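You operate a simulated robot arm through the tools that you are given. There is no shell and no other tool.

You run a simulated two-armed robot. Do the job below in one go: nothing can be reset, and whatever is moved stays where it is left.

JOB
Pick up the red brush from the grey parts tray with one hand, pass it to the other hand and put it on the shelf under the switch desk.

The check looks at the end state, three seconds after you hand in, the way a careful person would. Anything else that was tipped, shoved, dropped, spilled or broken makes it a failure.

ROBOT AND FRAMES
Two 7-joint arms with two-finger parallel grippers on one trunk, on a base that drives. Base frame: it is fixed to the floor where the robot stands at the start and does not move with it; the origin is under the middle of the robot, x ahead of it, y to its left, z up. Units: m, rad, N and s.
The left shoulder is at the start at [0.05, 0.161, 1.098], the right one opposite. With the tool pointing down near the work surface each hand reaches from about 0.22 to 0.68 m from the robot's upright axis, wherever it stands, measured 20 degrees to its own side. Places, roughly: red brush (5x5x13 cm) [-2.6, -2.5, 0.9]; shelf under the switch desk [-2.1, -2.2, 0.5]. Payload 3.43 kg a hand.
The TCP of each hand is the grasp point between the finger pads, 0.03 m short of the fingertips. In the tool frame z runs along the fingers and y along their closing line. The gripper opens to 0.094 m. The fingers are 0.028 m wide and 0.01 m thick; the gripper's body (0.05 by 0.096 m) begins 0.055 m behind the TCP.
Orientation is that of the tool frame in the base frame, as [roll, pitch, yaw] about the fixed x, y, z axes, in that order (R = Rz(yaw) Ry(pitch) Rx(roll)). With the fingers straight down and closing along the base's y, the tool's x points along the base's -x, its y along +y and its z along -z.

CONTROLS
- The arms move only by the tool move_arm. It takes "left_motion", "right_motion" or both (then of equal length, played together; a hand with none holds still); each is a list of rows, each a list of 7 numbers: the shift along the base's x, y, z in units of 400 mm (1.0 is 400 mm), then the turn, a rotation vector about the base's x, y, z in units of 60 degrees (1.0 is 60 degrees), then the closure in counts, from 0 (fully open) to 255 (shut). In form: [[dx, dy, dz, ax, ay, az, hand], ...]. A call has 1 to 20 rows; each row is the pose to reach, as a shift and turn from the pose commanded when the call began. A call with a number of a shift or a turn outside -1 to 1 is refused whole. Rows are played at 5 a second. More than 0.05 m and 0.15 rad between two rows, or a gripper value outside its range, and nothing of the call is played. A pose out of reach is approached as far as the arm can. The call stops where the force on the tool passes 40 N (or 10 N more than at its start, if that is more) or the arm is blocked; 0.2 s more then pass. The fingers move at their own pace (about 0.045 m/s each) and stop on an object; they squeeze with about 45 N. The grip force told is the motor's: it shows also when the fingers shut on nothing. Time passes only in rows, and 0.2 s behind the last, so rows that repeat a pose let the fingers close. The reply holds the time, the measured pose of the TCP, the force on the tool along the base axes, the opening and the grip force, in the units named above and with some noise, with the torque about the TCP (base axes, N m) and any sound that the robot's microphone picked up.
- Cameras (640 x 400 px; columns grow to the right, rows downward): "scene" is now at [0.1328, -0.0094, 1.2443]; the picture's right is [-0.11, -0.99, 0.00], its down [-0.36, 0.04, -0.93] and it looks along [0.93, -0.10, -0.36] (base axes); focal length 260 px, centre (320, 200). "left" rides on the left gripper at [0.076, -0.014, -0.102] in its tool frame; the picture's right is [0.18, 0.98, 0.00], its down [-0.75, 0.14, -0.64] and it looks along [-0.63, 0.12, 0.77] (tool axes); focal length 243 px, centre (320, 200). "right" rides on the right gripper at [0.076, 0.014, -0.102] in its tool frame; the picture's right is [-0.18, 0.98, 0.00], its down [-0.75, -0.14, -0.64] and it looks along [-0.63, -0.12, 0.77] (tool axes); focal length 243 px, centre (320, 200). There is no depth. A picture from a camera that has moved, and an enlarged one, comes with that camera's place and axes in the base frame and with its lens.
- get_image(camera): a new picture of that camera. No time passes.
- lift_body(by): slides the trunk up (or, below 0, down) by that many m; the arms and the scene camera ride with it, the base frame stays. It gives what a move gives, with no picture.
- steer(legs): drives the robot by 1 to 6 legs, each [ahead, left, turn to the left] in m, m and rad, along the robot's own axes; the way and the turn of a leg run together, so that a leg with both is an arc; at most 1.5 m and 3.142 rad a leg. The arms and the cameras ride along, it lands a little off, and it stops where it bumps. It gives what a move gives.
- pan_tilt(pan, tilt): turns the head with the scene camera to pan (to the left, within 1.396 rad either way) and tilt (down, from -0.506 to 1.204), counted from straight ahead of the robot. It gives what a move gives.
- inspect(camera, box): a new picture of the part [left, top, right, bottom] of that camera's present view, enlarged. No time passes.
- sign_off(): hands the job in; it is judged then, once.

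Places have to be worked out from the pictures, the camera data and where the tool is seen. Open the grippers and draw the arms clear of the work before you hand the job in, unless the task says otherwise.

The tools are called after "Request:" as name(argument=value, ...) on one line, values as JSON. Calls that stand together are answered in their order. move_arm: Moves the arms, as the interface text tells. Its arguments: {"type":"object","properties":{"left_motion":{"type":"array","items":{"type":"array","items":{"type":"number"}}},"right_motion":{"type":"array","items":{"type":"array","items":{"type":"number"}}}},"required":[]} The other tools are called the same way: lift_body (by) slides the trunk up or down; steer (legs) drives the base; pan_tilt (pan, tilt) turns the head that bears the scene camera; get_image (camera) takes a picture; inspect (camera, box) takes an enlarged picture of a part of a camera's view; sign_off () hands the job in.

At the start:

```text
t: 0.0
left_position: [0.5074, 0.1957, 1.1486]
left_tool_rot: [-3.141, 0.0, -3.139]
left_ft_force: [-0.1, -0.5, -0.6]
left_wrist_torque: [-0.01, 0.01, 0.02]
left_grip_width: 0.0938
left_grip_force: 0.0
right_position: [0.3651, -0.188, 1.1158]
right_tool_rot: [-3.141, 0.0, -3.141]
right_ft_force: [0.1, 0.0, -0.4]
right_wrist_torque: [0.02, -0.01, 0.01]
right_grip_width: 0.0941
right_grip_force: 0.0
trunk travel left (down, up): [-0.125, 0.142]
robot x, y, heading: [-0.0015, -0.003, 0.0]
head pan, tilt: [-0.106, 0.368]
```

scene: 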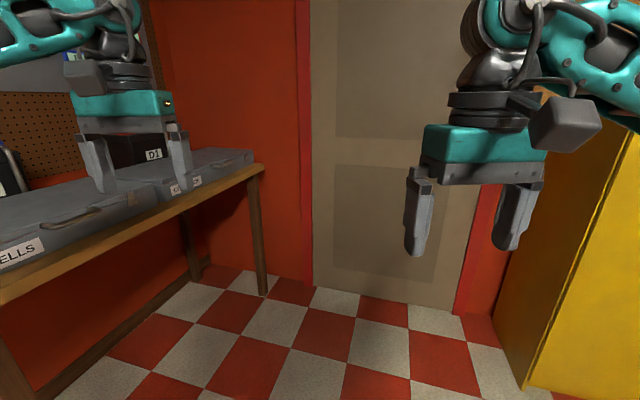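
right: 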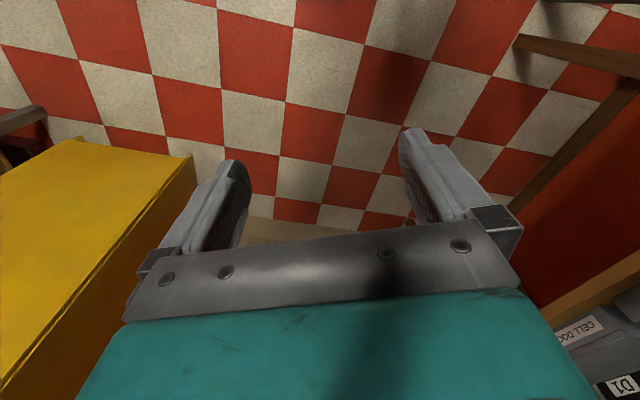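
left: 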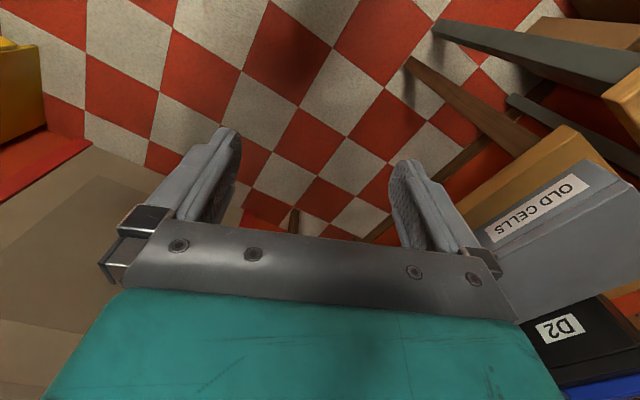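

The pictures show a workbench to the left, a yellow cabinet to the right and a door ahead; the goal is behind and to the right. I first turn the head to the right to look around.

Request:
pan_tilt(pan=-1.396, tilt=0.35)

Request:
get_image(camera="scene")

Request:
pan_tilt(pan=1.396, tilt=0.35)

Request:
get_image(camera="scene")

```text
t: 1.5
left_position: [0.5086, 0.1955, 1.1492]
left_tool_rot: [-3.141, 0.0, -3.139]
left_ft_force: [0.2, 0.6, 0.3]
left_wrist_torque: [0.01, -0.01, -0.02]
left_grip_width: 0.0941
left_grip_force: 0.1
right_position: [0.3653, -0.188, 1.117]
right_tool_rot: [-3.141, 0.0, -3.141]
right_ft_force: [0.2, 0.6, -0.1]
right_wrist_torque: [-0.01, -0.02, -0.03]
right_grip_width: 0.0941
right_grip_force: 0.0
trunk travel left (down, up): [-0.125, 0.142]
robot x, y, heading: [-0.0018, 0.0005, -0.002]
head pan, tilt: [-1.396, 0.351]
```

```text
taken
camera scene: at [0.0566, -0.0912, 1.246], right [-0.98, -0.17, 0.0], down [-0.06, 0.34, -0.94], along [0.16, -0.92, -0.34], focal length 260 px, centre (320, 200)
```

scene: 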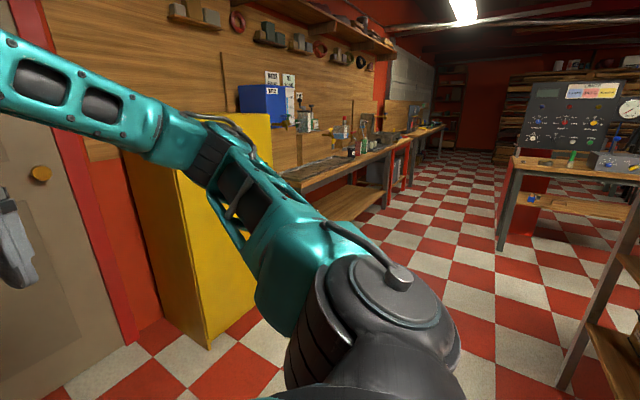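

```text
t: 3.9
left_position: [0.5075, 0.1958, 1.1491]
left_tool_rot: [-3.141, 0.0, -3.14]
left_ft_force: [0.0, -0.1, -0.5]
left_wrist_torque: [0.01, 0.02, 0.01]
left_grip_width: 0.094
left_grip_force: 0.2
right_position: [0.3642, -0.1886, 1.1155]
right_tool_rot: [-3.141, 0.0, 3.141]
right_ft_force: [-0.7, -0.1, -0.4]
right_wrist_torque: [0.0, 0.0, 0.03]
right_grip_width: 0.0942
right_grip_force: 0.1
trunk travel left (down, up): [-0.125, 0.142]
robot x, y, heading: [-0.0013, 0.0017, -0.0]
head pan, tilt: [1.396, 0.351]
```

```text
taken
camera scene: at [0.0566, 0.0922, 1.246], right [0.98, -0.17, 0.0], down [-0.06, -0.34, -0.94], along [0.16, 0.92, -0.34], focal length 260 px, centre (320, 200)
```

scene: 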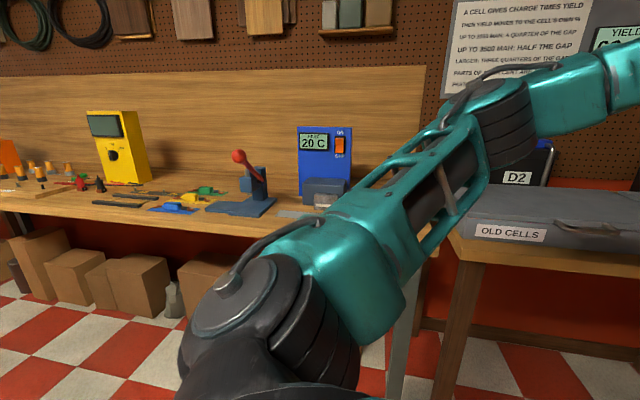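

The switch desk with its black panel is visible far to the right and behind, and there is free floor around the robot. I turn the robot in place to the right in order to look that way, with the head centred.

Request:
steer(legs=[[0, 0, -1.5]])

Request:
pan_tilt(pan=-0.6, tilt=0.3)

Request:
get_image(camera="scene")

Request:
pan_tilt(pan=-1.396, tilt=0.4)

Request:
get_image(camera="scene")

```text
t: 8.1
left_position: [0.2153, -0.4989, 1.1489]
left_tool_rot: [3.141, 0.0, 1.61]
left_ft_force: [0.3, -0.4, 0.4]
left_wrist_torque: [-0.04, 0.01, 0.04]
left_grip_width: 0.0939
left_grip_force: 0.2
right_position: [-0.173, -0.3714, 1.1163]
right_tool_rot: [3.141, 0.001, 1.61]
right_ft_force: [0.3, -0.2, -1.1]
right_wrist_torque: [0.0, 0.02, 0.0]
right_grip_width: 0.0942
right_grip_force: 0.0
trunk travel left (down, up): [-0.125, 0.142]
robot x, y, heading: [0.0016, 0.0029, -1.524]
head pan, tilt: [1.396, 0.351]
```

```text
t: 10.0
left_position: [0.2154, -0.4996, 1.1478]
left_tool_rot: [-3.14, 0.001, 1.611]
left_ft_force: [-0.1, 0.1, 0.0]
left_wrist_torque: [0.03, -0.01, 0.04]
left_grip_width: 0.0941
left_grip_force: 0.1
right_position: [-0.1743, -0.3714, 1.1158]
right_tool_rot: [3.141, -0.001, 1.612]
right_ft_force: [-1.3, -0.3, 0.0]
right_wrist_torque: [-0.01, 0.02, 0.0]
right_grip_width: 0.0943
right_grip_force: 0.1
trunk travel left (down, up): [-0.125, 0.142]
robot x, y, heading: [-0.0017, 0.0008, -1.526]
head pan, tilt: [-0.6, 0.3]
```

```text
taken
camera scene: at [-0.0477, -0.1186, 1.2507], right [-0.85, 0.53, 0.0], down [0.16, 0.25, -0.96], along [-0.51, -0.81, -0.3], focal length 260 px, centre (320, 200)
```

scene: 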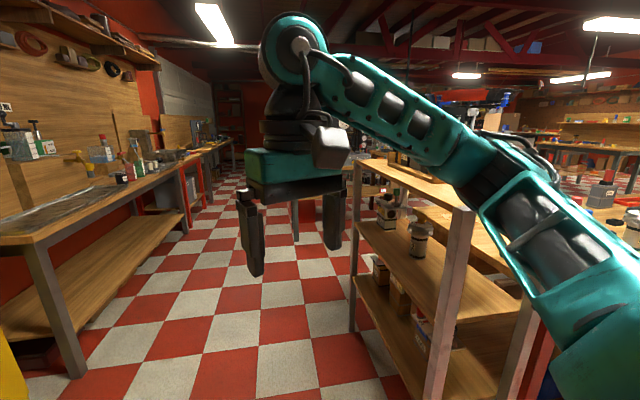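

```text
t: 11.1
left_position: [0.2152, -0.5009, 1.149]
left_tool_rot: [3.14, -0.001, 1.61]
left_ft_force: [-0.5, -0.1, -0.3]
left_wrist_torque: [-0.03, 0.01, 0.0]
left_grip_width: 0.094
left_grip_force: 0.0
right_position: [-0.1733, -0.3712, 1.1166]
right_tool_rot: [3.142, 0.001, 1.61]
right_ft_force: [-0.2, -0.1, -0.6]
right_wrist_torque: [-0.01, 0.04, 0.0]
right_grip_width: 0.0941
right_grip_force: 0.1
trunk travel left (down, up): [-0.125, 0.142]
robot x, y, heading: [0.0007, 0.0022, -1.529]
head pan, tilt: [-1.396, 0.4]
```

```text
taken
camera scene: at [-0.0885, -0.0592, 1.2414], right [-0.21, 0.98, 0.0], down [0.38, 0.08, -0.92], along [-0.9, -0.2, -0.39], focal length 260 px, centre (320, 200)
```

scene: 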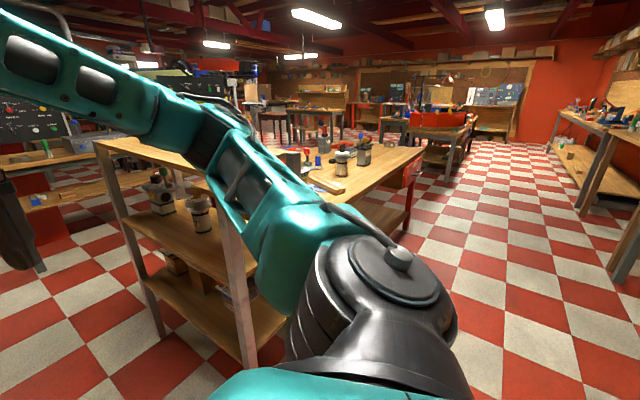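

A rack stands at about x −0.9, y −0.5 to −1.1, and the switch desk lies beyond it. The aisle in front is free between x −0.9 and 0.4, so I drive ahead down the aisle and look right again.

Request:
steer(legs=[[0.9, -0.1, 0]])

Request:
get_image(camera="scene")

Request:
pan_tilt(pan=-0.8, tilt=0.3)

Request:
get_image(camera="scene")

```text
t: 15.9
left_position: [0.1465, -1.3994, 1.1477]
left_tool_rot: [-3.141, 0.002, 1.607]
left_ft_force: [1.1, -0.4, -0.3]
left_wrist_torque: [0.0, 0.0, 0.01]
left_grip_width: 0.0942
left_grip_force: 0.0
right_position: [-0.2404, -1.2705, 1.1151]
right_tool_rot: [3.139, 0.0, 1.606]
right_ft_force: [0.2, -0.1, 0.5]
right_wrist_torque: [-0.01, 0.02, 0.03]
right_grip_width: 0.0938
right_grip_force: 0.2
trunk travel left (down, up): [-0.125, 0.142]
robot x, y, heading: [-0.0673, -0.9015, -1.541]
head pan, tilt: [-1.396, 0.4]
```

```text
taken
camera scene: at [-0.1543, -0.9582, 1.2414], right [-0.21, 0.98, 0.0], down [0.38, 0.08, -0.92], along [-0.9, -0.19, -0.39], focal length 260 px, centre (320, 200)
```

scene: 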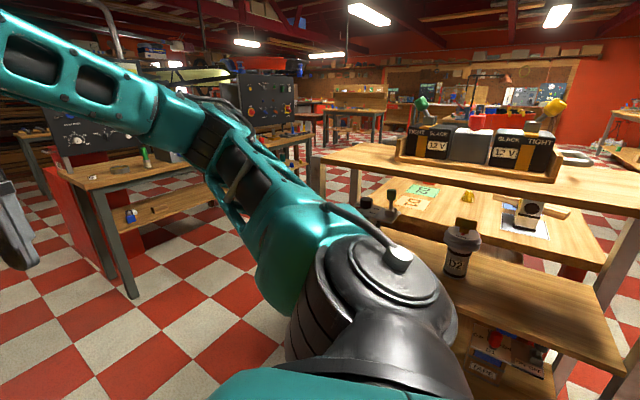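

```text
t: 16.9
left_position: [0.1479, -1.4001, 1.1488]
left_tool_rot: [3.142, -0.001, 1.607]
left_ft_force: [-0.2, -0.6, 1.1]
left_wrist_torque: [0.05, 0.0, 0.0]
left_grip_width: 0.0941
left_grip_force: 0.0
right_position: [-0.2409, -1.2692, 1.1163]
right_tool_rot: [-3.141, 0.0, 1.605]
right_ft_force: [0.3, -0.1, -0.4]
right_wrist_torque: [-0.02, 0.0, 0.0]
right_grip_width: 0.0939
right_grip_force: 0.0
trunk travel left (down, up): [-0.125, 0.142]
robot x, y, heading: [-0.0654, -0.8997, -1.535]
head pan, tilt: [-0.799, 0.3]
```

```text
taken
camera scene: at [-0.1284, -1.0061, 1.2507], right [-0.72, 0.69, 0.0], down [0.2, 0.21, -0.96], along [-0.66, -0.69, -0.3], focal length 260 px, centre (320, 200)
```

scene: 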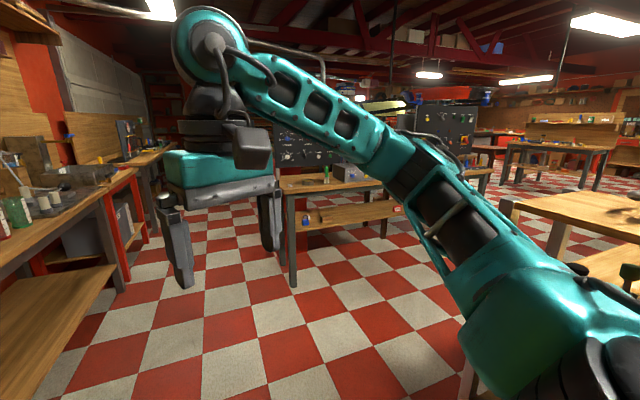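

The switch desk's left front leg foot is at about (-1.2, -2.44), and the desk runs along −x. I enlarge that region for detail.

Request:
inspect(camera="scene", box=[260, 90, 520, 250])

```text
2.46 times, centred on (390, 170) of scene
camera zoom: at [-0.1284, -1.0061, 1.2507], right [-0.72, 0.69, 0.0], down [0.2, 0.21, -0.96], along [-0.66, -0.69, -0.3], focal length 640 px, centre (148, 274)
```

zoom: 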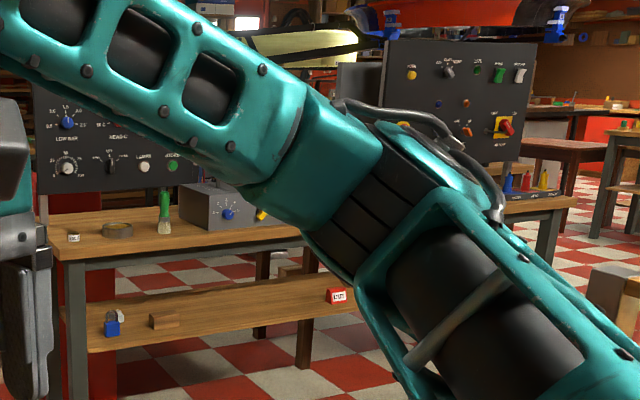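

There are two panel desks, one nearer with a brush-like object on it and another further to the right. I drive further down the aisle and turn right to see them without the arm in the way.

Request:
steer(legs=[[0.55, -0.15, 0], [0, 0, -0.9]])

Request:
pan_tilt(pan=0.0, tilt=0.25)

Request:
get_image(camera="scene")

```text
t: 22.5
left_position: [-0.4618, -1.9243, 1.1485]
left_tool_rot: [-3.141, 0.0, 0.694]
left_ft_force: [0.0, 0.3, -0.4]
left_wrist_torque: [0.02, -0.04, -0.02]
left_grip_width: 0.0939
left_grip_force: 0.1
right_position: [-0.5964, -1.5361, 1.1163]
right_tool_rot: [-3.141, 0.0, 0.691]
right_ft_force: [-0.1, 0.4, 0.9]
right_wrist_torque: [-0.01, 0.02, -0.01]
right_grip_width: 0.0937
right_grip_force: 0.1
trunk travel left (down, up): [-0.125, 0.142]
robot x, y, heading: [-0.1946, -1.4482, -2.447]
head pan, tilt: [-0.799, 0.3]
```

```text
t: 23.6
left_position: [-0.4615, -1.9238, 1.149]
left_tool_rot: [3.14, 0.001, 0.693]
left_ft_force: [0.1, -1.1, 0.4]
left_wrist_torque: [0.03, -0.04, 0.02]
left_grip_width: 0.0939
left_grip_force: 0.0
right_position: [-0.5947, -1.5366, 1.1165]
right_tool_rot: [-3.141, 0.001, 0.692]
right_ft_force: [0.2, -0.3, 0.9]
right_wrist_torque: [0.03, 0.02, 0.02]
right_grip_width: 0.0938
right_grip_force: 0.1
trunk travel left (down, up): [-0.125, 0.142]
robot x, y, heading: [-0.1971, -1.4504, -2.445]
head pan, tilt: [0.0, 0.25]
```

```text
taken
camera scene: at [-0.2971, -1.5342, 1.2554], right [-0.64, 0.77, 0.0], down [0.19, 0.16, -0.97], along [-0.75, -0.62, -0.25], focal length 260 px, centre (320, 200)
```

scene: 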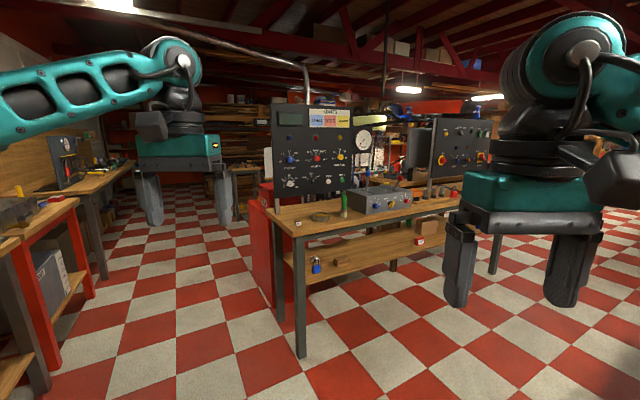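

Request:
inspect(camera="scene", box=[250, 90, 510, 290])

```text
2.00 times, centred on (380, 190) of scene
camera zoom: at [-0.2971, -1.5342, 1.2554], right [-0.64, 0.77, 0.0], down [0.19, 0.16, -0.97], along [-0.75, -0.62, -0.25], focal length 520 px, centre (200, 220)
```

zoom: 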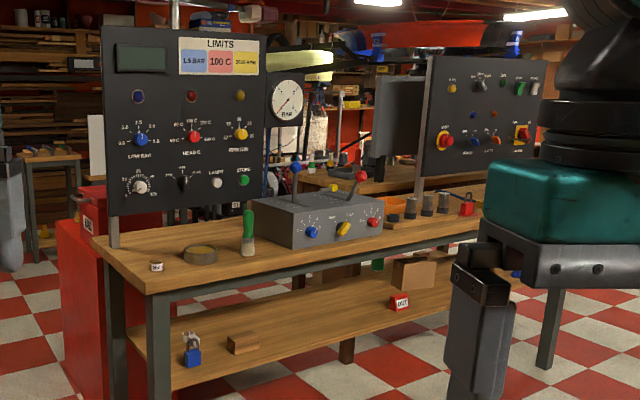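

The long bench with the panels is the switch desk: its front edge runs from about (-1.19, -2.42) to (-2.98, -1.68) with the top at about z 0.75. The right gripper hides the area of the brush, so I turn the head right to see the passage and the right part.

Request:
pan_tilt(pan=-0.9, tilt=0.35)

Request:
get_image(camera="scene")

Request:
get_image(camera="right")

```text
t: 24.8
left_position: [-0.461, -1.9243, 1.1485]
left_tool_rot: [-3.141, 0.0, 0.693]
left_ft_force: [0.0, -0.2, 0.0]
left_wrist_torque: [-0.01, -0.01, 0.01]
left_grip_width: 0.0943
left_grip_force: 0.0
right_position: [-0.5955, -1.5347, 1.1151]
right_tool_rot: [3.141, 0.0, 0.691]
right_ft_force: [0.4, -0.7, -0.6]
right_wrist_torque: [0.04, 0.01, 0.0]
right_grip_width: 0.0939
right_grip_force: 0.1
trunk travel left (down, up): [-0.125, 0.142]
robot x, y, heading: [-0.1962, -1.4483, -2.45]
head pan, tilt: [-0.901, 0.351]
```

```text
taken
camera scene: at [-0.3162, -1.4555, 1.246], right [0.21, 0.98, 0.0], down [0.34, -0.07, -0.94], along [-0.92, 0.19, -0.34], focal length 260 px, centre (320, 200)
```

scene: 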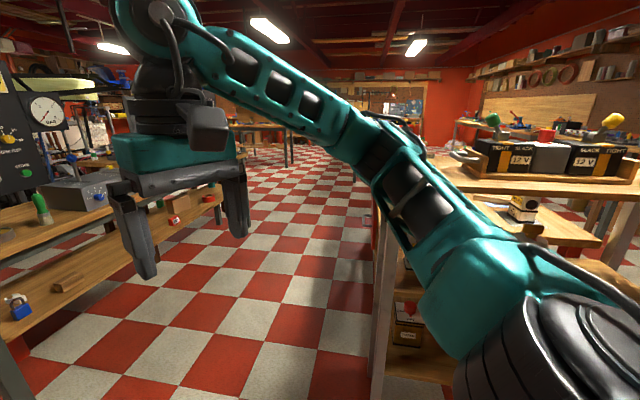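

```text
taken
camera right: at [-0.5277, -1.4983, 1.2193], right [0.49, -0.87, 0.0], down [-0.67, -0.37, 0.64], along [-0.56, -0.31, -0.77], focal length 243 px, centre (320, 200)
```

right: 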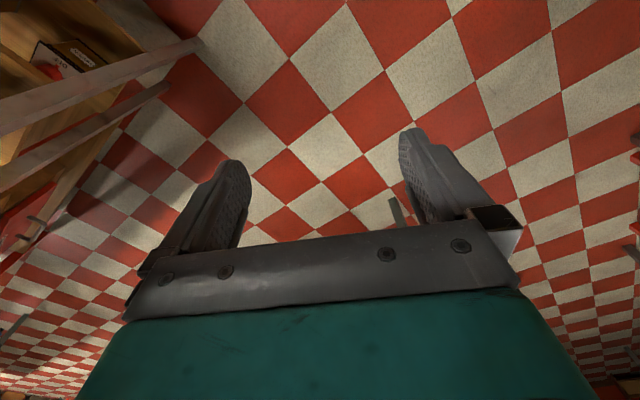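

The passage in front of the desk is open (about 1.27 m wide, with rack and desk parallel). I turn to face the desk squarely (heading about −1.95) and slide sideways to stand about 0.65 m in front of its edge.

Request:
steer(legs=[[0, 0, 0.5], [0.6, -1.05, 0]])

Request:
pan_tilt(pan=-0.3, tilt=0.4)

Request:
get_image(camera="scene")

```text
t: 35.8
left_position: [-1.3683, -2.1724, 1.1482]
left_tool_rot: [3.141, 0.0, 1.234]
left_ft_force: [0.1, -0.4, -0.3]
left_wrist_torque: [0.01, -0.03, 0.04]
left_grip_width: 0.094
left_grip_force: 0.2
right_position: [-1.6838, -1.9112, 1.116]
right_tool_rot: [-3.141, -0.002, 1.236]
right_ft_force: [0.6, -0.1, -0.2]
right_wrist_torque: [0.02, 0.04, 0.02]
right_grip_width: 0.094
right_grip_force: 0.0
trunk travel left (down, up): [-0.125, 0.142]
robot x, y, heading: [-1.3871, -1.629, -1.907]
head pan, tilt: [-0.901, 0.351]
```

```text
t: 36.8
left_position: [-1.3675, -2.1729, 1.1484]
left_tool_rot: [-3.141, 0.001, 1.235]
left_ft_force: [1.0, 0.6, 0.7]
left_wrist_torque: [-0.04, 0.01, 0.02]
left_grip_width: 0.0938
left_grip_force: 0.1
right_position: [-1.6838, -1.9092, 1.1167]
right_tool_rot: [3.141, 0.0, 1.236]
right_ft_force: [0.6, 0.4, 0.3]
right_wrist_torque: [-0.03, 0.01, -0.01]
right_grip_width: 0.0938
right_grip_force: 0.1
trunk travel left (down, up): [-0.125, 0.142]
robot x, y, heading: [-1.3859, -1.6298, -1.902]
head pan, tilt: [-0.3, 0.4]
```

```text
taken
camera scene: at [-1.4531, -1.741, 1.2414], right [-0.8, 0.59, 0.0], down [0.23, 0.31, -0.92], along [-0.55, -0.74, -0.39], focal length 260 px, centre (320, 200)
```

scene: 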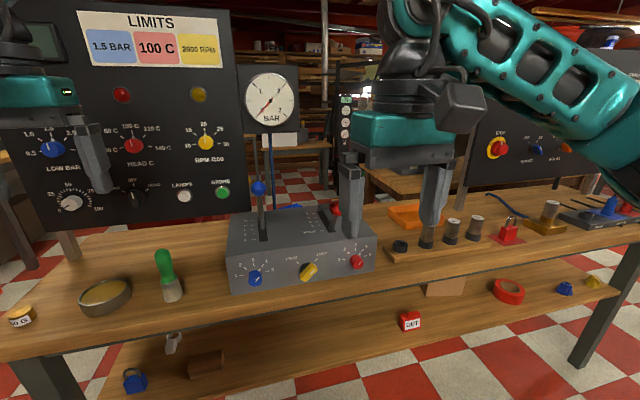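

The desk is in full view. The brush's rough place projects to about pixel (412, 163), behind the right gripper, so I enlarge that region, and move the right arm out of view if needed.

Request:
inspect(camera="scene", box=[330, 120, 640, 320])

Request:
pan_tilt(pan=-0.7, tilt=0.4)

Request:
get_image(camera="scene")

```text
2.00 times, centred on (485, 220) of scene
camera zoom: at [-1.4531, -1.741, 1.2414], right [-0.8, 0.59, 0.0], down [0.23, 0.31, -0.92], along [-0.55, -0.74, -0.39], focal length 520 px, centre (-10, 160)
```

zoom: 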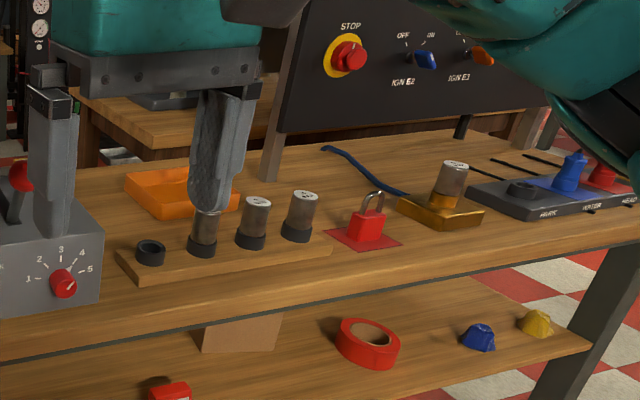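

```text
t: 37.6
left_position: [-1.3677, -2.1731, 1.1494]
left_tool_rot: [3.141, -0.001, 1.234]
left_ft_force: [-0.5, 0.2, 0.6]
left_wrist_torque: [-0.01, 0.03, -0.02]
left_grip_width: 0.0942
left_grip_force: 0.0
right_position: [-1.6834, -1.9113, 1.1169]
right_tool_rot: [-3.141, -0.001, 1.236]
right_ft_force: [-0.7, 0.1, 0.1]
right_wrist_torque: [0.0, -0.02, 0.0]
right_grip_width: 0.0941
right_grip_force: 0.2
trunk travel left (down, up): [-0.125, 0.142]
robot x, y, heading: [-1.3837, -1.6284, -1.902]
head pan, tilt: [-0.7, 0.4]
```

```text
taken
camera scene: at [-1.4776, -1.7138, 1.2414], right [-0.51, 0.86, 0.0], down [0.33, 0.2, -0.92], along [-0.79, -0.47, -0.39], focal length 260 px, centre (320, 200)
```

scene: 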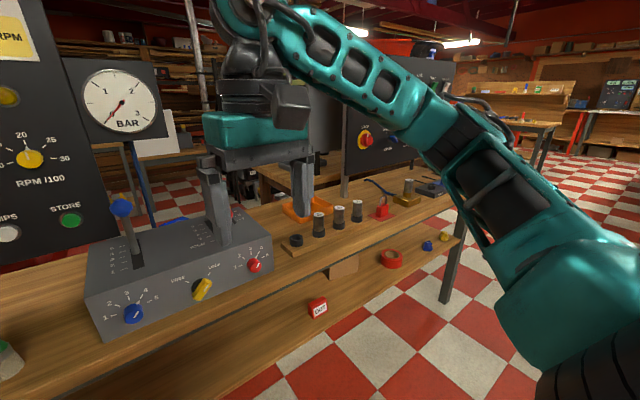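

Behind the desk, through the gap, I see a second brown table with a grey tray on it; its ray meets z≈0.85 at about (−2.65, −2.55), which matches the brush's rough place. I slide further right along the desk to look at that table from the desk's end.

Request:
steer(legs=[[0, -1.2, 0]])

Request:
pan_tilt(pan=0.15, tilt=0.35)

Request:
get_image(camera="scene")

Request:
pan_tilt(pan=-0.7, tilt=0.35)

Request:
get_image(camera="scene")

```text
t: 48.2
left_position: [-2.4745, -1.7916, 1.149]
left_tool_rot: [-3.141, -0.002, 1.249]
left_ft_force: [0.5, 0.6, -0.5]
left_wrist_torque: [0.0, 0.02, 0.02]
left_grip_width: 0.094
left_grip_force: 0.1
right_position: [-2.7932, -1.5328, 1.1157]
right_tool_rot: [3.142, 0.001, 1.248]
right_ft_force: [0.1, -0.2, 0.2]
right_wrist_torque: [0.02, -0.02, 0.01]
right_grip_width: 0.0939
right_grip_force: 0.1
trunk travel left (down, up): [-0.125, 0.142]
robot x, y, heading: [-2.4977, -1.2481, -1.893]
head pan, tilt: [-0.7, 0.4]
```

```text
t: 49.4
left_position: [-2.4748, -1.792, 1.1492]
left_tool_rot: [-3.14, 0.0, 1.247]
left_ft_force: [0.1, 0.4, -0.8]
left_wrist_torque: [-0.02, 0.0, -0.03]
left_grip_width: 0.0939
left_grip_force: 0.0
right_position: [-2.7933, -1.5329, 1.1153]
right_tool_rot: [3.142, -0.002, 1.247]
right_ft_force: [0.0, 1.0, 0.4]
right_wrist_torque: [-0.01, 0.01, -0.01]
right_grip_width: 0.0939
right_grip_force: 0.0
trunk travel left (down, up): [-0.125, 0.142]
robot x, y, heading: [-2.4987, -1.25, -1.893]
head pan, tilt: [0.15, 0.351]
```

```text
taken
camera scene: at [-2.5268, -1.3772, 1.246], right [-0.98, 0.17, 0.0], down [0.06, 0.34, -0.94], along [-0.16, -0.92, -0.34], focal length 260 px, centre (320, 200)
```

scene: 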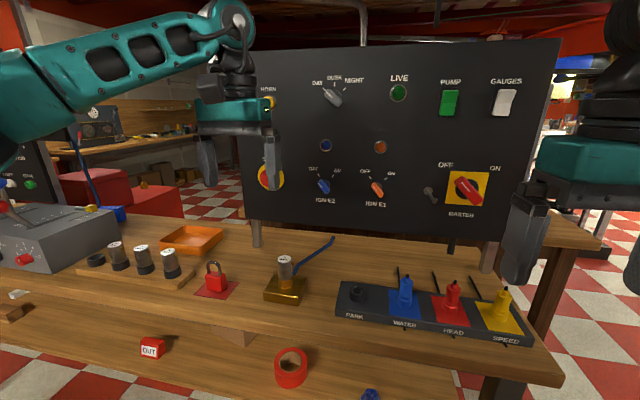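

```text
t: 50.6
left_position: [-2.4749, -1.7918, 1.1484]
left_tool_rot: [3.141, 0.001, 1.249]
left_ft_force: [-0.3, -0.5, 0.2]
left_wrist_torque: [-0.01, -0.02, 0.02]
left_grip_width: 0.0941
left_grip_force: 0.0
right_position: [-2.7928, -1.5325, 1.1159]
right_tool_rot: [-3.141, 0.0, 1.249]
right_ft_force: [-0.1, 0.5, 0.2]
right_wrist_torque: [0.0, 0.0, -0.02]
right_grip_width: 0.0941
right_grip_force: 0.0
trunk travel left (down, up): [-0.125, 0.142]
robot x, y, heading: [-2.4984, -1.2459, -1.895]
head pan, tilt: [-0.7, 0.351]
```

```text
taken
camera scene: at [-2.5901, -1.334, 1.246], right [-0.52, 0.85, 0.0], down [0.29, 0.18, -0.94], along [-0.8, -0.49, -0.34], focal length 260 px, centre (320, 200)
```

scene: 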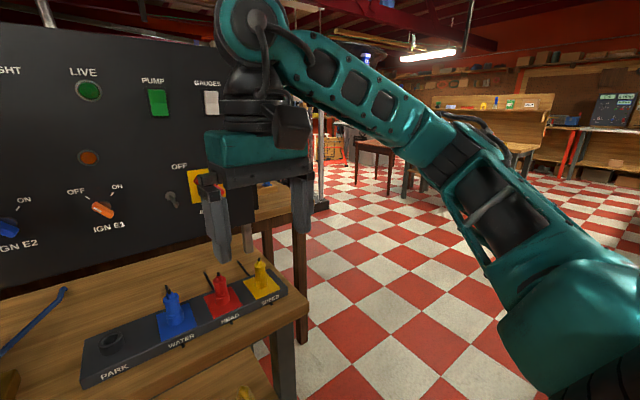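

The panel at the desk's back hides the second table; its right end is at about (−3.5, −2.0), just past the desk's right end. I slide further right, past the end of both, to find a way round to the back.

Request:
steer(legs=[[0, -1.4, 0]])

Request:
pan_tilt(pan=0.2, tilt=0.35)

Request:
get_image(camera="scene")

Request:
pan_tilt(pan=-0.4, tilt=0.35)

Request:
get_image(camera="scene")

```text
t: 63.0
left_position: [-3.7936, -1.3541, 1.1497]
left_tool_rot: [-3.141, -0.001, 1.258]
left_ft_force: [0.5, -0.3, 0.7]
left_wrist_torque: [0.01, 0.02, -0.01]
left_grip_width: 0.0941
left_grip_force: 0.0
right_position: [-4.1146, -1.0993, 1.1157]
right_tool_rot: [3.141, 0.0, 1.258]
right_ft_force: [-0.4, 0.3, -0.6]
right_wrist_torque: [-0.03, 0.02, 0.03]
right_grip_width: 0.0938
right_grip_force: 0.1
trunk travel left (down, up): [-0.125, 0.142]
robot x, y, heading: [-3.824, -0.8123, -1.885]
head pan, tilt: [-0.7, 0.351]
```

```text
t: 64.2
left_position: [-3.7934, -1.3546, 1.1486]
left_tool_rot: [-3.141, 0.0, 1.256]
left_ft_force: [-0.1, 0.1, 0.3]
left_wrist_torque: [0.01, -0.02, 0.01]
left_grip_width: 0.0938
left_grip_force: 0.0
right_position: [-4.1135, -1.099, 1.1154]
right_tool_rot: [3.14, -0.002, 1.258]
right_ft_force: [-0.5, 0.4, -0.3]
right_wrist_torque: [0.0, 0.04, 0.0]
right_grip_width: 0.094
right_grip_force: 0.1
trunk travel left (down, up): [-0.125, 0.142]
robot x, y, heading: [-3.8263, -0.812, -1.886]
head pan, tilt: [0.201, 0.351]
```

```text
taken
camera scene: at [-3.8447, -0.9413, 1.246], right [-0.99, 0.11, 0.0], down [0.04, 0.34, -0.94], along [-0.11, -0.93, -0.34], focal length 260 px, centre (320, 200)
```

scene: 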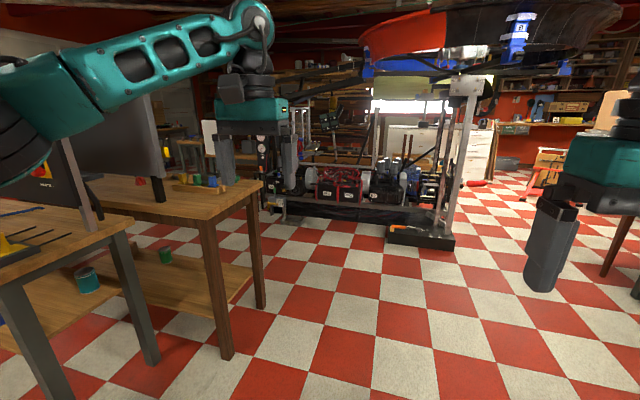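

```text
t: 65.2
left_position: [-3.7931, -1.3542, 1.1496]
left_tool_rot: [-3.142, 0.001, 1.258]
left_ft_force: [-0.1, 0.5, 0.3]
left_wrist_torque: [-0.01, -0.03, 0.04]
left_grip_width: 0.0941
left_grip_force: 0.1
right_position: [-4.113, -1.0998, 1.1159]
right_tool_rot: [-3.141, 0.001, 1.26]
right_ft_force: [0.4, -0.9, -0.2]
right_wrist_torque: [0.0, -0.01, -0.02]
right_grip_width: 0.0939
right_grip_force: 0.1
trunk travel left (down, up): [-0.125, 0.142]
robot x, y, heading: [-3.8238, -0.8108, -1.884]
head pan, tilt: [-0.4, 0.351]
```

```text
taken
camera scene: at [-3.895, -0.9193, 1.246], right [-0.76, 0.65, 0.0], down [0.22, 0.26, -0.94], along [-0.61, -0.71, -0.34], focal length 260 px, centre (320, 200)
```

scene: 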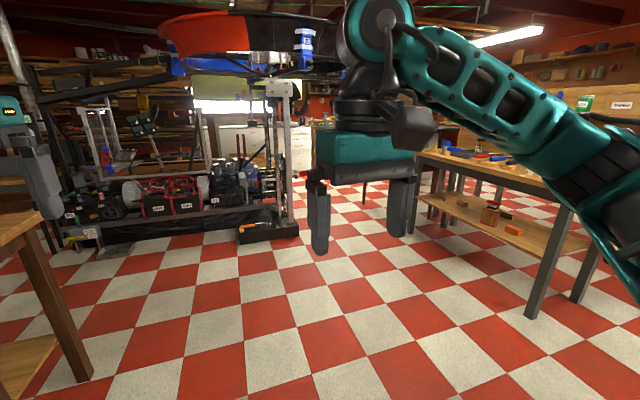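

The second table (about 0.4 m deep) can be reached from behind: a gap of about 1.2 m runs between its back edge and the chassis frame. I drive forward past its right end, with more than half a metre of clearance, and look again.

Request:
steer(legs=[[1.3, -0.2, 0]])

Request:
pan_tilt(pan=0.9, tilt=0.4)

Request:
get_image(camera="scene")

Request:
pan_tilt(pan=0.2, tilt=0.4)

Request:
get_image(camera="scene")

```text
t: 71.6
left_position: [-4.3868, -2.4929, 1.1484]
left_tool_rot: [3.14, 0.0, 1.242]
left_ft_force: [-0.2, 0.1, 0.4]
left_wrist_torque: [0.01, 0.01, -0.02]
left_grip_width: 0.094
left_grip_force: 0.0
right_position: [-4.7036, -2.2336, 1.1157]
right_tool_rot: [-3.141, 0.001, 1.243]
right_ft_force: [0.4, 0.0, -0.1]
right_wrist_torque: [-0.02, -0.03, 0.01]
right_grip_width: 0.0939
right_grip_force: 0.0
trunk travel left (down, up): [-0.125, 0.142]
robot x, y, heading: [-4.4055, -1.9493, -1.906]
head pan, tilt: [-0.4, 0.351]
```

```text
t: 73.1
left_position: [-4.3873, -2.4944, 1.1482]
left_tool_rot: [3.141, 0.001, 1.243]
left_ft_force: [0.0, -0.3, 0.4]
left_wrist_torque: [0.0, 0.02, 0.0]
left_grip_width: 0.094
left_grip_force: 0.1
right_position: [-4.7037, -2.2332, 1.1163]
right_tool_rot: [3.141, 0.0, 1.242]
right_ft_force: [0.6, 0.0, -0.1]
right_wrist_torque: [-0.01, -0.01, -0.02]
right_grip_width: 0.0937
right_grip_force: 0.1
trunk travel left (down, up): [-0.125, 0.142]
robot x, y, heading: [-4.4074, -1.9522, -1.9]
head pan, tilt: [0.901, 0.4]
```

```text
taken
camera scene: at [-4.3698, -2.0651, 1.2414], right [-0.84, -0.54, 0.0], down [-0.21, 0.33, -0.92], along [0.5, -0.77, -0.39], focal length 260 px, centre (320, 200)
```

scene: 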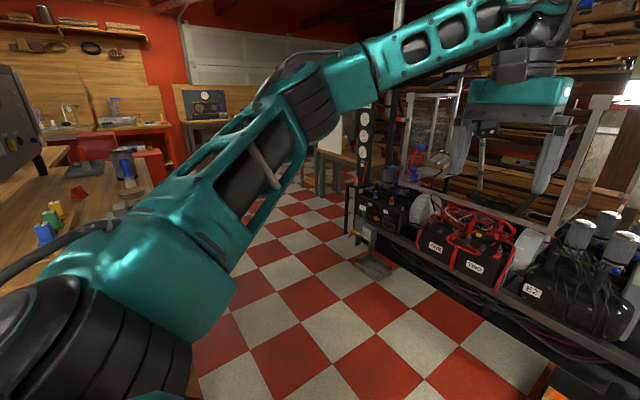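

```text
t: 74.2
left_position: [-4.3865, -2.4934, 1.1489]
left_tool_rot: [-3.141, 0.0, 1.242]
left_ft_force: [-0.2, -0.4, 0.3]
left_wrist_torque: [0.0, -0.03, -0.01]
left_grip_width: 0.0942
left_grip_force: 0.0
right_position: [-4.7034, -2.2333, 1.1157]
right_tool_rot: [-3.141, 0.001, 1.242]
right_ft_force: [0.3, -0.2, 0.5]
right_wrist_torque: [0.03, 0.01, 0.0]
right_grip_width: 0.0942
right_grip_force: 0.0
trunk travel left (down, up): [-0.125, 0.142]
robot x, y, heading: [-4.407, -1.9523, -1.895]
head pan, tilt: [0.201, 0.4]
```

```text
taken
camera scene: at [-4.4316, -2.079, 1.2414], right [-0.99, 0.13, 0.0], down [0.05, 0.39, -0.92], along [-0.12, -0.91, -0.39], focal length 260 px, centre (320, 200)
```

scene: 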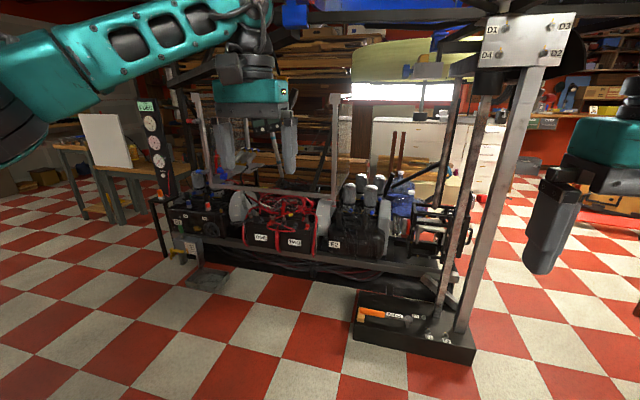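

The gap between the table's back edge and the chassis frame is about 1 m or more. I have free space here to turn, so I rotate left until the robot faces the back of the table (heading about 1.19) and look.

Request:
steer(legs=[[0, 0, 3.09]])

Request:
pan_tilt(pan=-0.8, tilt=0.45)

Request:
get_image(camera="scene")

Request:
pan_tilt(pan=-1.396, tilt=0.45)

Request:
get_image(camera="scene")

```text
t: 81.8
left_position: [-4.4038, -1.4057, 1.1494]
left_tool_rot: [3.141, 0.0, -1.943]
left_ft_force: [0.5, -0.4, -0.1]
left_wrist_torque: [0.0, 0.0, 0.01]
left_grip_width: 0.0939
left_grip_force: 0.1
right_position: [-4.0989, -1.6808, 1.1163]
right_tool_rot: [-3.14, 0.001, -1.945]
right_ft_force: [-0.1, 1.1, 0.6]
right_wrist_torque: [-0.04, 0.03, 0.01]
right_grip_width: 0.0938
right_grip_force: 0.1
trunk travel left (down, up): [-0.125, 0.142]
robot x, y, heading: [-4.4051, -1.9472, 1.192]
head pan, tilt: [0.201, 0.4]
```

```text
t: 83.1
left_position: [-4.4037, -1.4052, 1.1487]
left_tool_rot: [3.141, 0.0, -1.941]
left_ft_force: [0.8, 0.0, -0.1]
left_wrist_torque: [-0.01, 0.02, -0.01]
left_grip_width: 0.0941
left_grip_force: 0.1
right_position: [-4.0993, -1.6798, 1.1155]
right_tool_rot: [3.14, 0.0, -1.946]
right_ft_force: [0.6, 0.2, -0.5]
right_wrist_torque: [0.06, 0.02, -0.03]
right_grip_width: 0.0943
right_grip_force: 0.0
trunk travel left (down, up): [-0.125, 0.142]
robot x, y, heading: [-4.4077, -1.9516, 1.202]
head pan, tilt: [-0.799, 0.45]
```

```text
taken
camera scene: at [-4.3077, -1.8763, 1.2368], right [0.39, -0.92, 0.0], down [-0.4, -0.17, -0.9], along [0.83, 0.35, -0.44], focal length 260 px, centre (320, 200)
```

scene: 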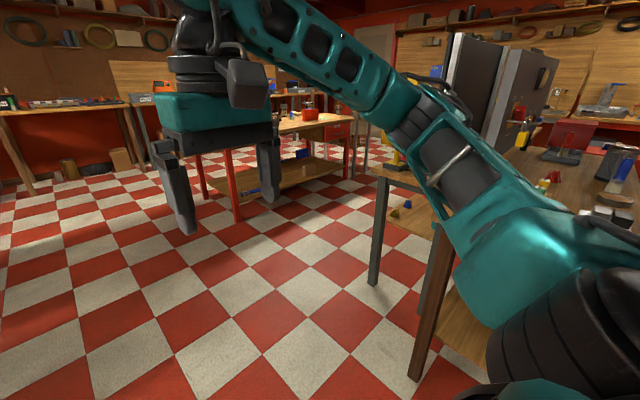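

```text
t: 84.1
left_position: [-4.4039, -1.4059, 1.1483]
left_tool_rot: [3.14, 0.0, -1.942]
left_ft_force: [-0.2, 0.6, 0.1]
left_wrist_torque: [0.03, 0.0, 0.0]
left_grip_width: 0.0939
left_grip_force: 0.0
right_position: [-4.0992, -1.6802, 1.1161]
right_tool_rot: [3.141, 0.001, -1.945]
right_ft_force: [1.5, -0.2, 0.8]
right_wrist_torque: [0.0, -0.02, -0.02]
right_grip_width: 0.0937
right_grip_force: 0.1
trunk travel left (down, up): [-0.125, 0.142]
robot x, y, heading: [-4.409, -1.9474, 1.203]
head pan, tilt: [-1.396, 0.45]
```

```text
taken
camera scene: at [-4.3023, -1.9301, 1.2368], right [-0.2, -0.98, 0.0], down [-0.43, 0.09, -0.9], along [0.88, -0.18, -0.44], focal length 260 px, centre (320, 200)
```

scene: 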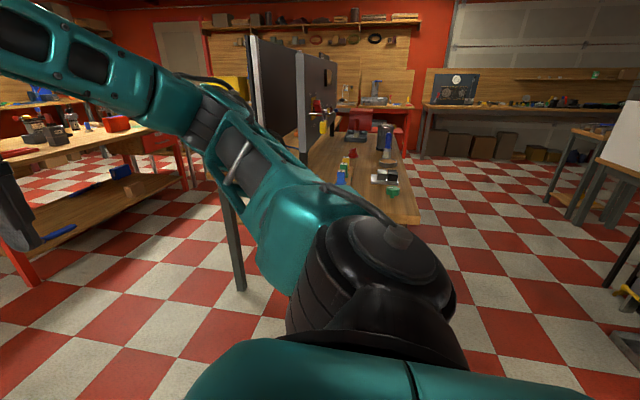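

I now see along the back table; I enlarge it to find the tray and the brush.

Request:
inspect(camera="scene", box=[290, 90, 450, 240])

```text
2.67 times, centred on (370, 165) of scene
camera zoom: at [-4.3023, -1.9301, 1.2368], right [-0.2, -0.98, 0.0], down [-0.43, 0.09, -0.9], along [0.88, -0.18, -0.44], focal length 694 px, centre (187, 293)
```

zoom: 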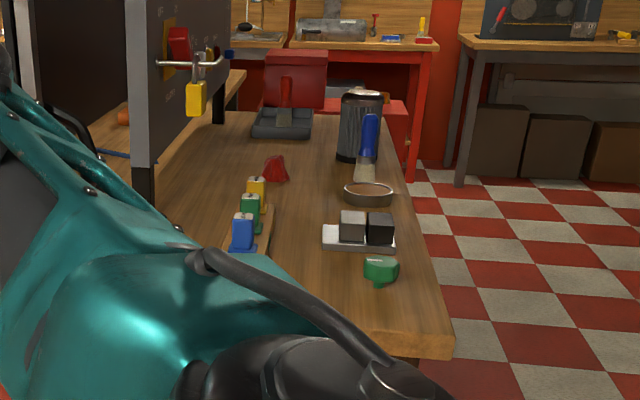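

The red brush stands in the grey tray at the far end of the back table: its ray meets z≈0.84 at about (−2.56, −2.55), 0.27 m in from the back edge; the table top is at about z 0.82. Before driving close I look down to see how far the robot's base sticks out.

Request:
pan_tilt(pan=0.0, tilt=1.2)

Request:
get_image(camera="scene")

Request:
pan_tilt(pan=-1.2, tilt=1.2)

Request:
get_image(camera="scene")

```text
t: 85.6
left_position: [-4.4037, -1.4048, 1.1503]
left_tool_rot: [3.141, 0.0, -1.941]
left_ft_force: [0.0, 0.0, 0.1]
left_wrist_torque: [0.02, 0.03, 0.01]
left_grip_width: 0.094
left_grip_force: 0.1
right_position: [-4.0986, -1.6811, 1.1159]
right_tool_rot: [-3.141, 0.0, -1.943]
right_ft_force: [0.3, 0.6, -0.5]
right_wrist_torque: [0.02, 0.04, 0.05]
right_grip_width: 0.0938
right_grip_force: 0.0
trunk travel left (down, up): [-0.125, 0.142]
robot x, y, heading: [-4.4054, -1.9497, 1.194]
head pan, tilt: [0.0, 1.201]
```

```text
taken
camera scene: at [-4.372, -1.86, 1.1786], right [0.93, -0.37, 0.0], down [-0.34, -0.87, -0.36], along [0.13, 0.34, -0.93], focal length 260 px, centre (320, 200)
```

scene: 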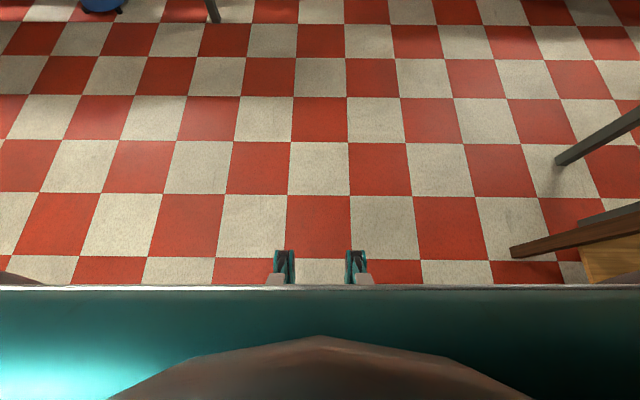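

```text
t: 87.0
left_position: [-4.4043, -1.4048, 1.1494]
left_tool_rot: [-3.14, 0.0, -1.943]
left_ft_force: [0.5, -0.5, 0.2]
left_wrist_torque: [0.01, -0.01, 0.02]
left_grip_width: 0.0939
left_grip_force: 0.0
right_position: [-4.0986, -1.6799, 1.1157]
right_tool_rot: [-3.141, -0.001, -1.943]
right_ft_force: [-0.4, -0.8, 0.0]
right_wrist_torque: [0.01, -0.01, -0.01]
right_grip_width: 0.0938
right_grip_force: 0.0
trunk travel left (down, up): [-0.125, 0.142]
robot x, y, heading: [-4.4095, -1.9452, 1.2]
head pan, tilt: [-1.201, 1.201]
```

```text
taken
camera scene: at [-4.3365, -1.9122, 1.1786], right [0.0, -1.0, 0.0], down [-0.93, 0.0, -0.36], along [0.36, 0.0, -0.93], focal length 260 px, centre (320, 200)
```

scene: 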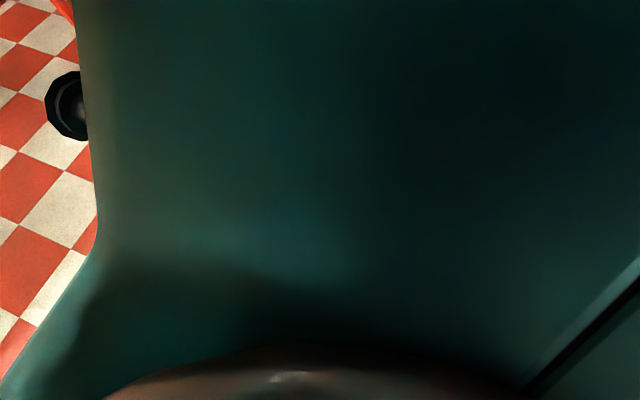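

The base's front casters reach only about 0.27 m ahead and the body about 0.14 m. I back up so the robot is about 0.45 m behind the table's back-edge line, then slide right along the back of the table.

Request:
steer(legs=[[-0.57, 0, -0.02], [0, -0.9, 0]])

Request:
pan_tilt(pan=-0.9, tilt=0.45)

Request:
get_image(camera="scene")

```text
t: 98.1
left_position: [-3.7794, -2.2598, 1.149]
left_tool_rot: [3.142, 0.0, -1.944]
left_ft_force: [-0.4, 0.7, 0.1]
left_wrist_torque: [0.02, 0.0, -0.02]
left_grip_width: 0.0939
left_grip_force: 0.0
right_position: [-3.4756, -2.5337, 1.1157]
right_tool_rot: [-3.141, 0.002, -1.943]
right_ft_force: [-0.2, 0.0, 0.5]
right_wrist_torque: [-0.04, -0.02, 0.02]
right_grip_width: 0.0937
right_grip_force: 0.1
trunk travel left (down, up): [-0.125, 0.142]
robot x, y, heading: [-3.7826, -2.8035, 1.195]
head pan, tilt: [-1.201, 1.201]
```

```text
t: 99.2
left_position: [-3.7803, -2.2598, 1.1502]
left_tool_rot: [3.142, 0.0, -1.942]
left_ft_force: [-1.1, -0.8, 0.4]
left_wrist_torque: [-0.04, 0.01, -0.01]
left_grip_width: 0.094
left_grip_force: 0.0
right_position: [-3.4735, -2.5346, 1.1165]
right_tool_rot: [3.141, 0.002, -1.943]
right_ft_force: [0.0, -0.7, 0.5]
right_wrist_torque: [0.0, 0.01, -0.02]
right_grip_width: 0.094
right_grip_force: 0.0
trunk travel left (down, up): [-0.125, 0.142]
robot x, y, heading: [-3.7851, -2.8069, 1.201]
head pan, tilt: [-0.901, 0.45]
```

```text
taken
camera scene: at [-3.6802, -2.7398, 1.2367], right [0.29, -0.96, 0.0], down [-0.42, -0.13, -0.9], along [0.86, 0.26, -0.44], focal length 260 px, centre (320, 200)
```

scene: 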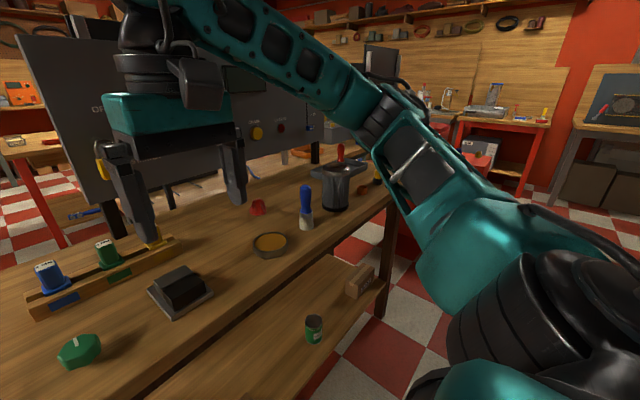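

The tray with the red brush is seen beyond the dark cylinder. I go on sliding right by 0.8 m to stand behind it.

Request:
steer(legs=[[0, -0.8, -0.02]])

Request:
pan_tilt(pan=-0.35, tilt=0.6)

Request:
get_image(camera="scene")

Request:
get_image(camera="right")

```text
t: 106.5
left_position: [-3.0393, -2.5514, 1.1499]
left_tool_rot: [3.141, 0.001, -1.942]
left_ft_force: [0.8, 0.0, 0.4]
left_wrist_torque: [0.01, -0.02, -0.02]
left_grip_width: 0.0939
left_grip_force: 0.1
right_position: [-2.7337, -2.8248, 1.1165]
right_tool_rot: [3.142, 0.003, -1.941]
right_ft_force: [0.0, -0.1, -0.3]
right_wrist_torque: [-0.01, 0.03, -0.02]
right_grip_width: 0.0938
right_grip_force: 0.0
trunk travel left (down, up): [-0.125, 0.142]
robot x, y, heading: [-3.0419, -3.092, 1.198]
head pan, tilt: [-0.901, 0.45]
```

```text
t: 107.5
left_position: [-3.0383, -2.5504, 1.1487]
left_tool_rot: [-3.141, 0.0, -1.94]
left_ft_force: [-0.1, 0.0, 0.0]
left_wrist_torque: [0.0, 0.0, -0.02]
left_grip_width: 0.094
left_grip_force: 0.0
right_position: [-2.7345, -2.8248, 1.117]
right_tool_rot: [3.141, 0.001, -1.941]
right_ft_force: [-0.3, 1.3, -0.4]
right_wrist_torque: [-0.01, 0.03, 0.0]
right_grip_width: 0.094
right_grip_force: 0.1
trunk travel left (down, up): [-0.125, 0.142]
robot x, y, heading: [-3.0431, -3.0957, 1.201]
head pan, tilt: [-0.351, 0.6]
```

```text
taken
camera scene: at [-2.9675, -2.9903, 1.2232], right [0.75, -0.66, 0.0], down [-0.37, -0.42, -0.83], along [0.55, 0.62, -0.56], focal length 260 px, centre (320, 200)
```

scene: 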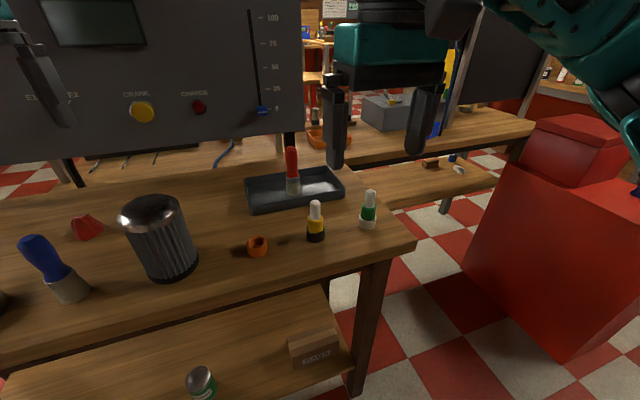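

```text
taken
camera right: at [-2.7745, -2.8894, 1.2193], right [-0.85, 0.53, 0.0], down [0.4, 0.65, 0.64], along [0.34, 0.55, -0.77], focal length 243 px, centre (320, 200)
```

right: 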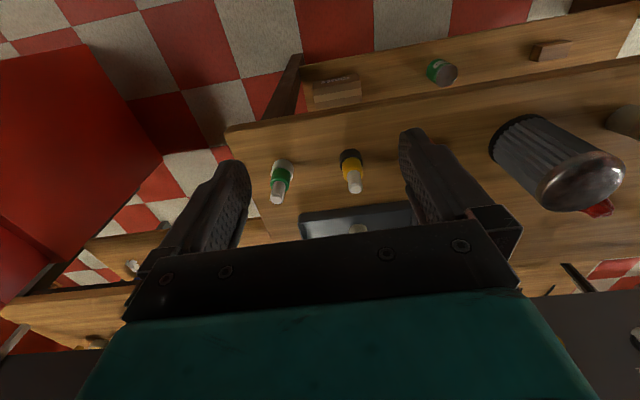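

The red brush stands upright in the grey tray. I enlarge it to measure its position and shape.

Request:
inspect(camera="scene", box=[220, 110, 420, 260])

```text
2.67 times, centred on (320, 185) of scene
camera zoom: at [-2.9675, -2.9903, 1.2232], right [0.75, -0.66, 0.0], down [-0.37, -0.42, -0.83], along [0.55, 0.62, -0.56], focal length 694 px, centre (320, 240)
```

zoom: 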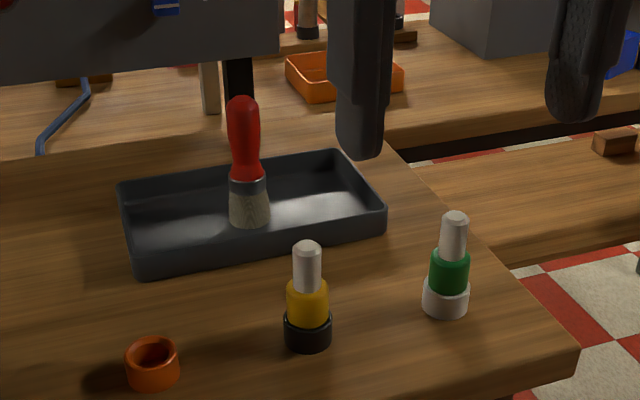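

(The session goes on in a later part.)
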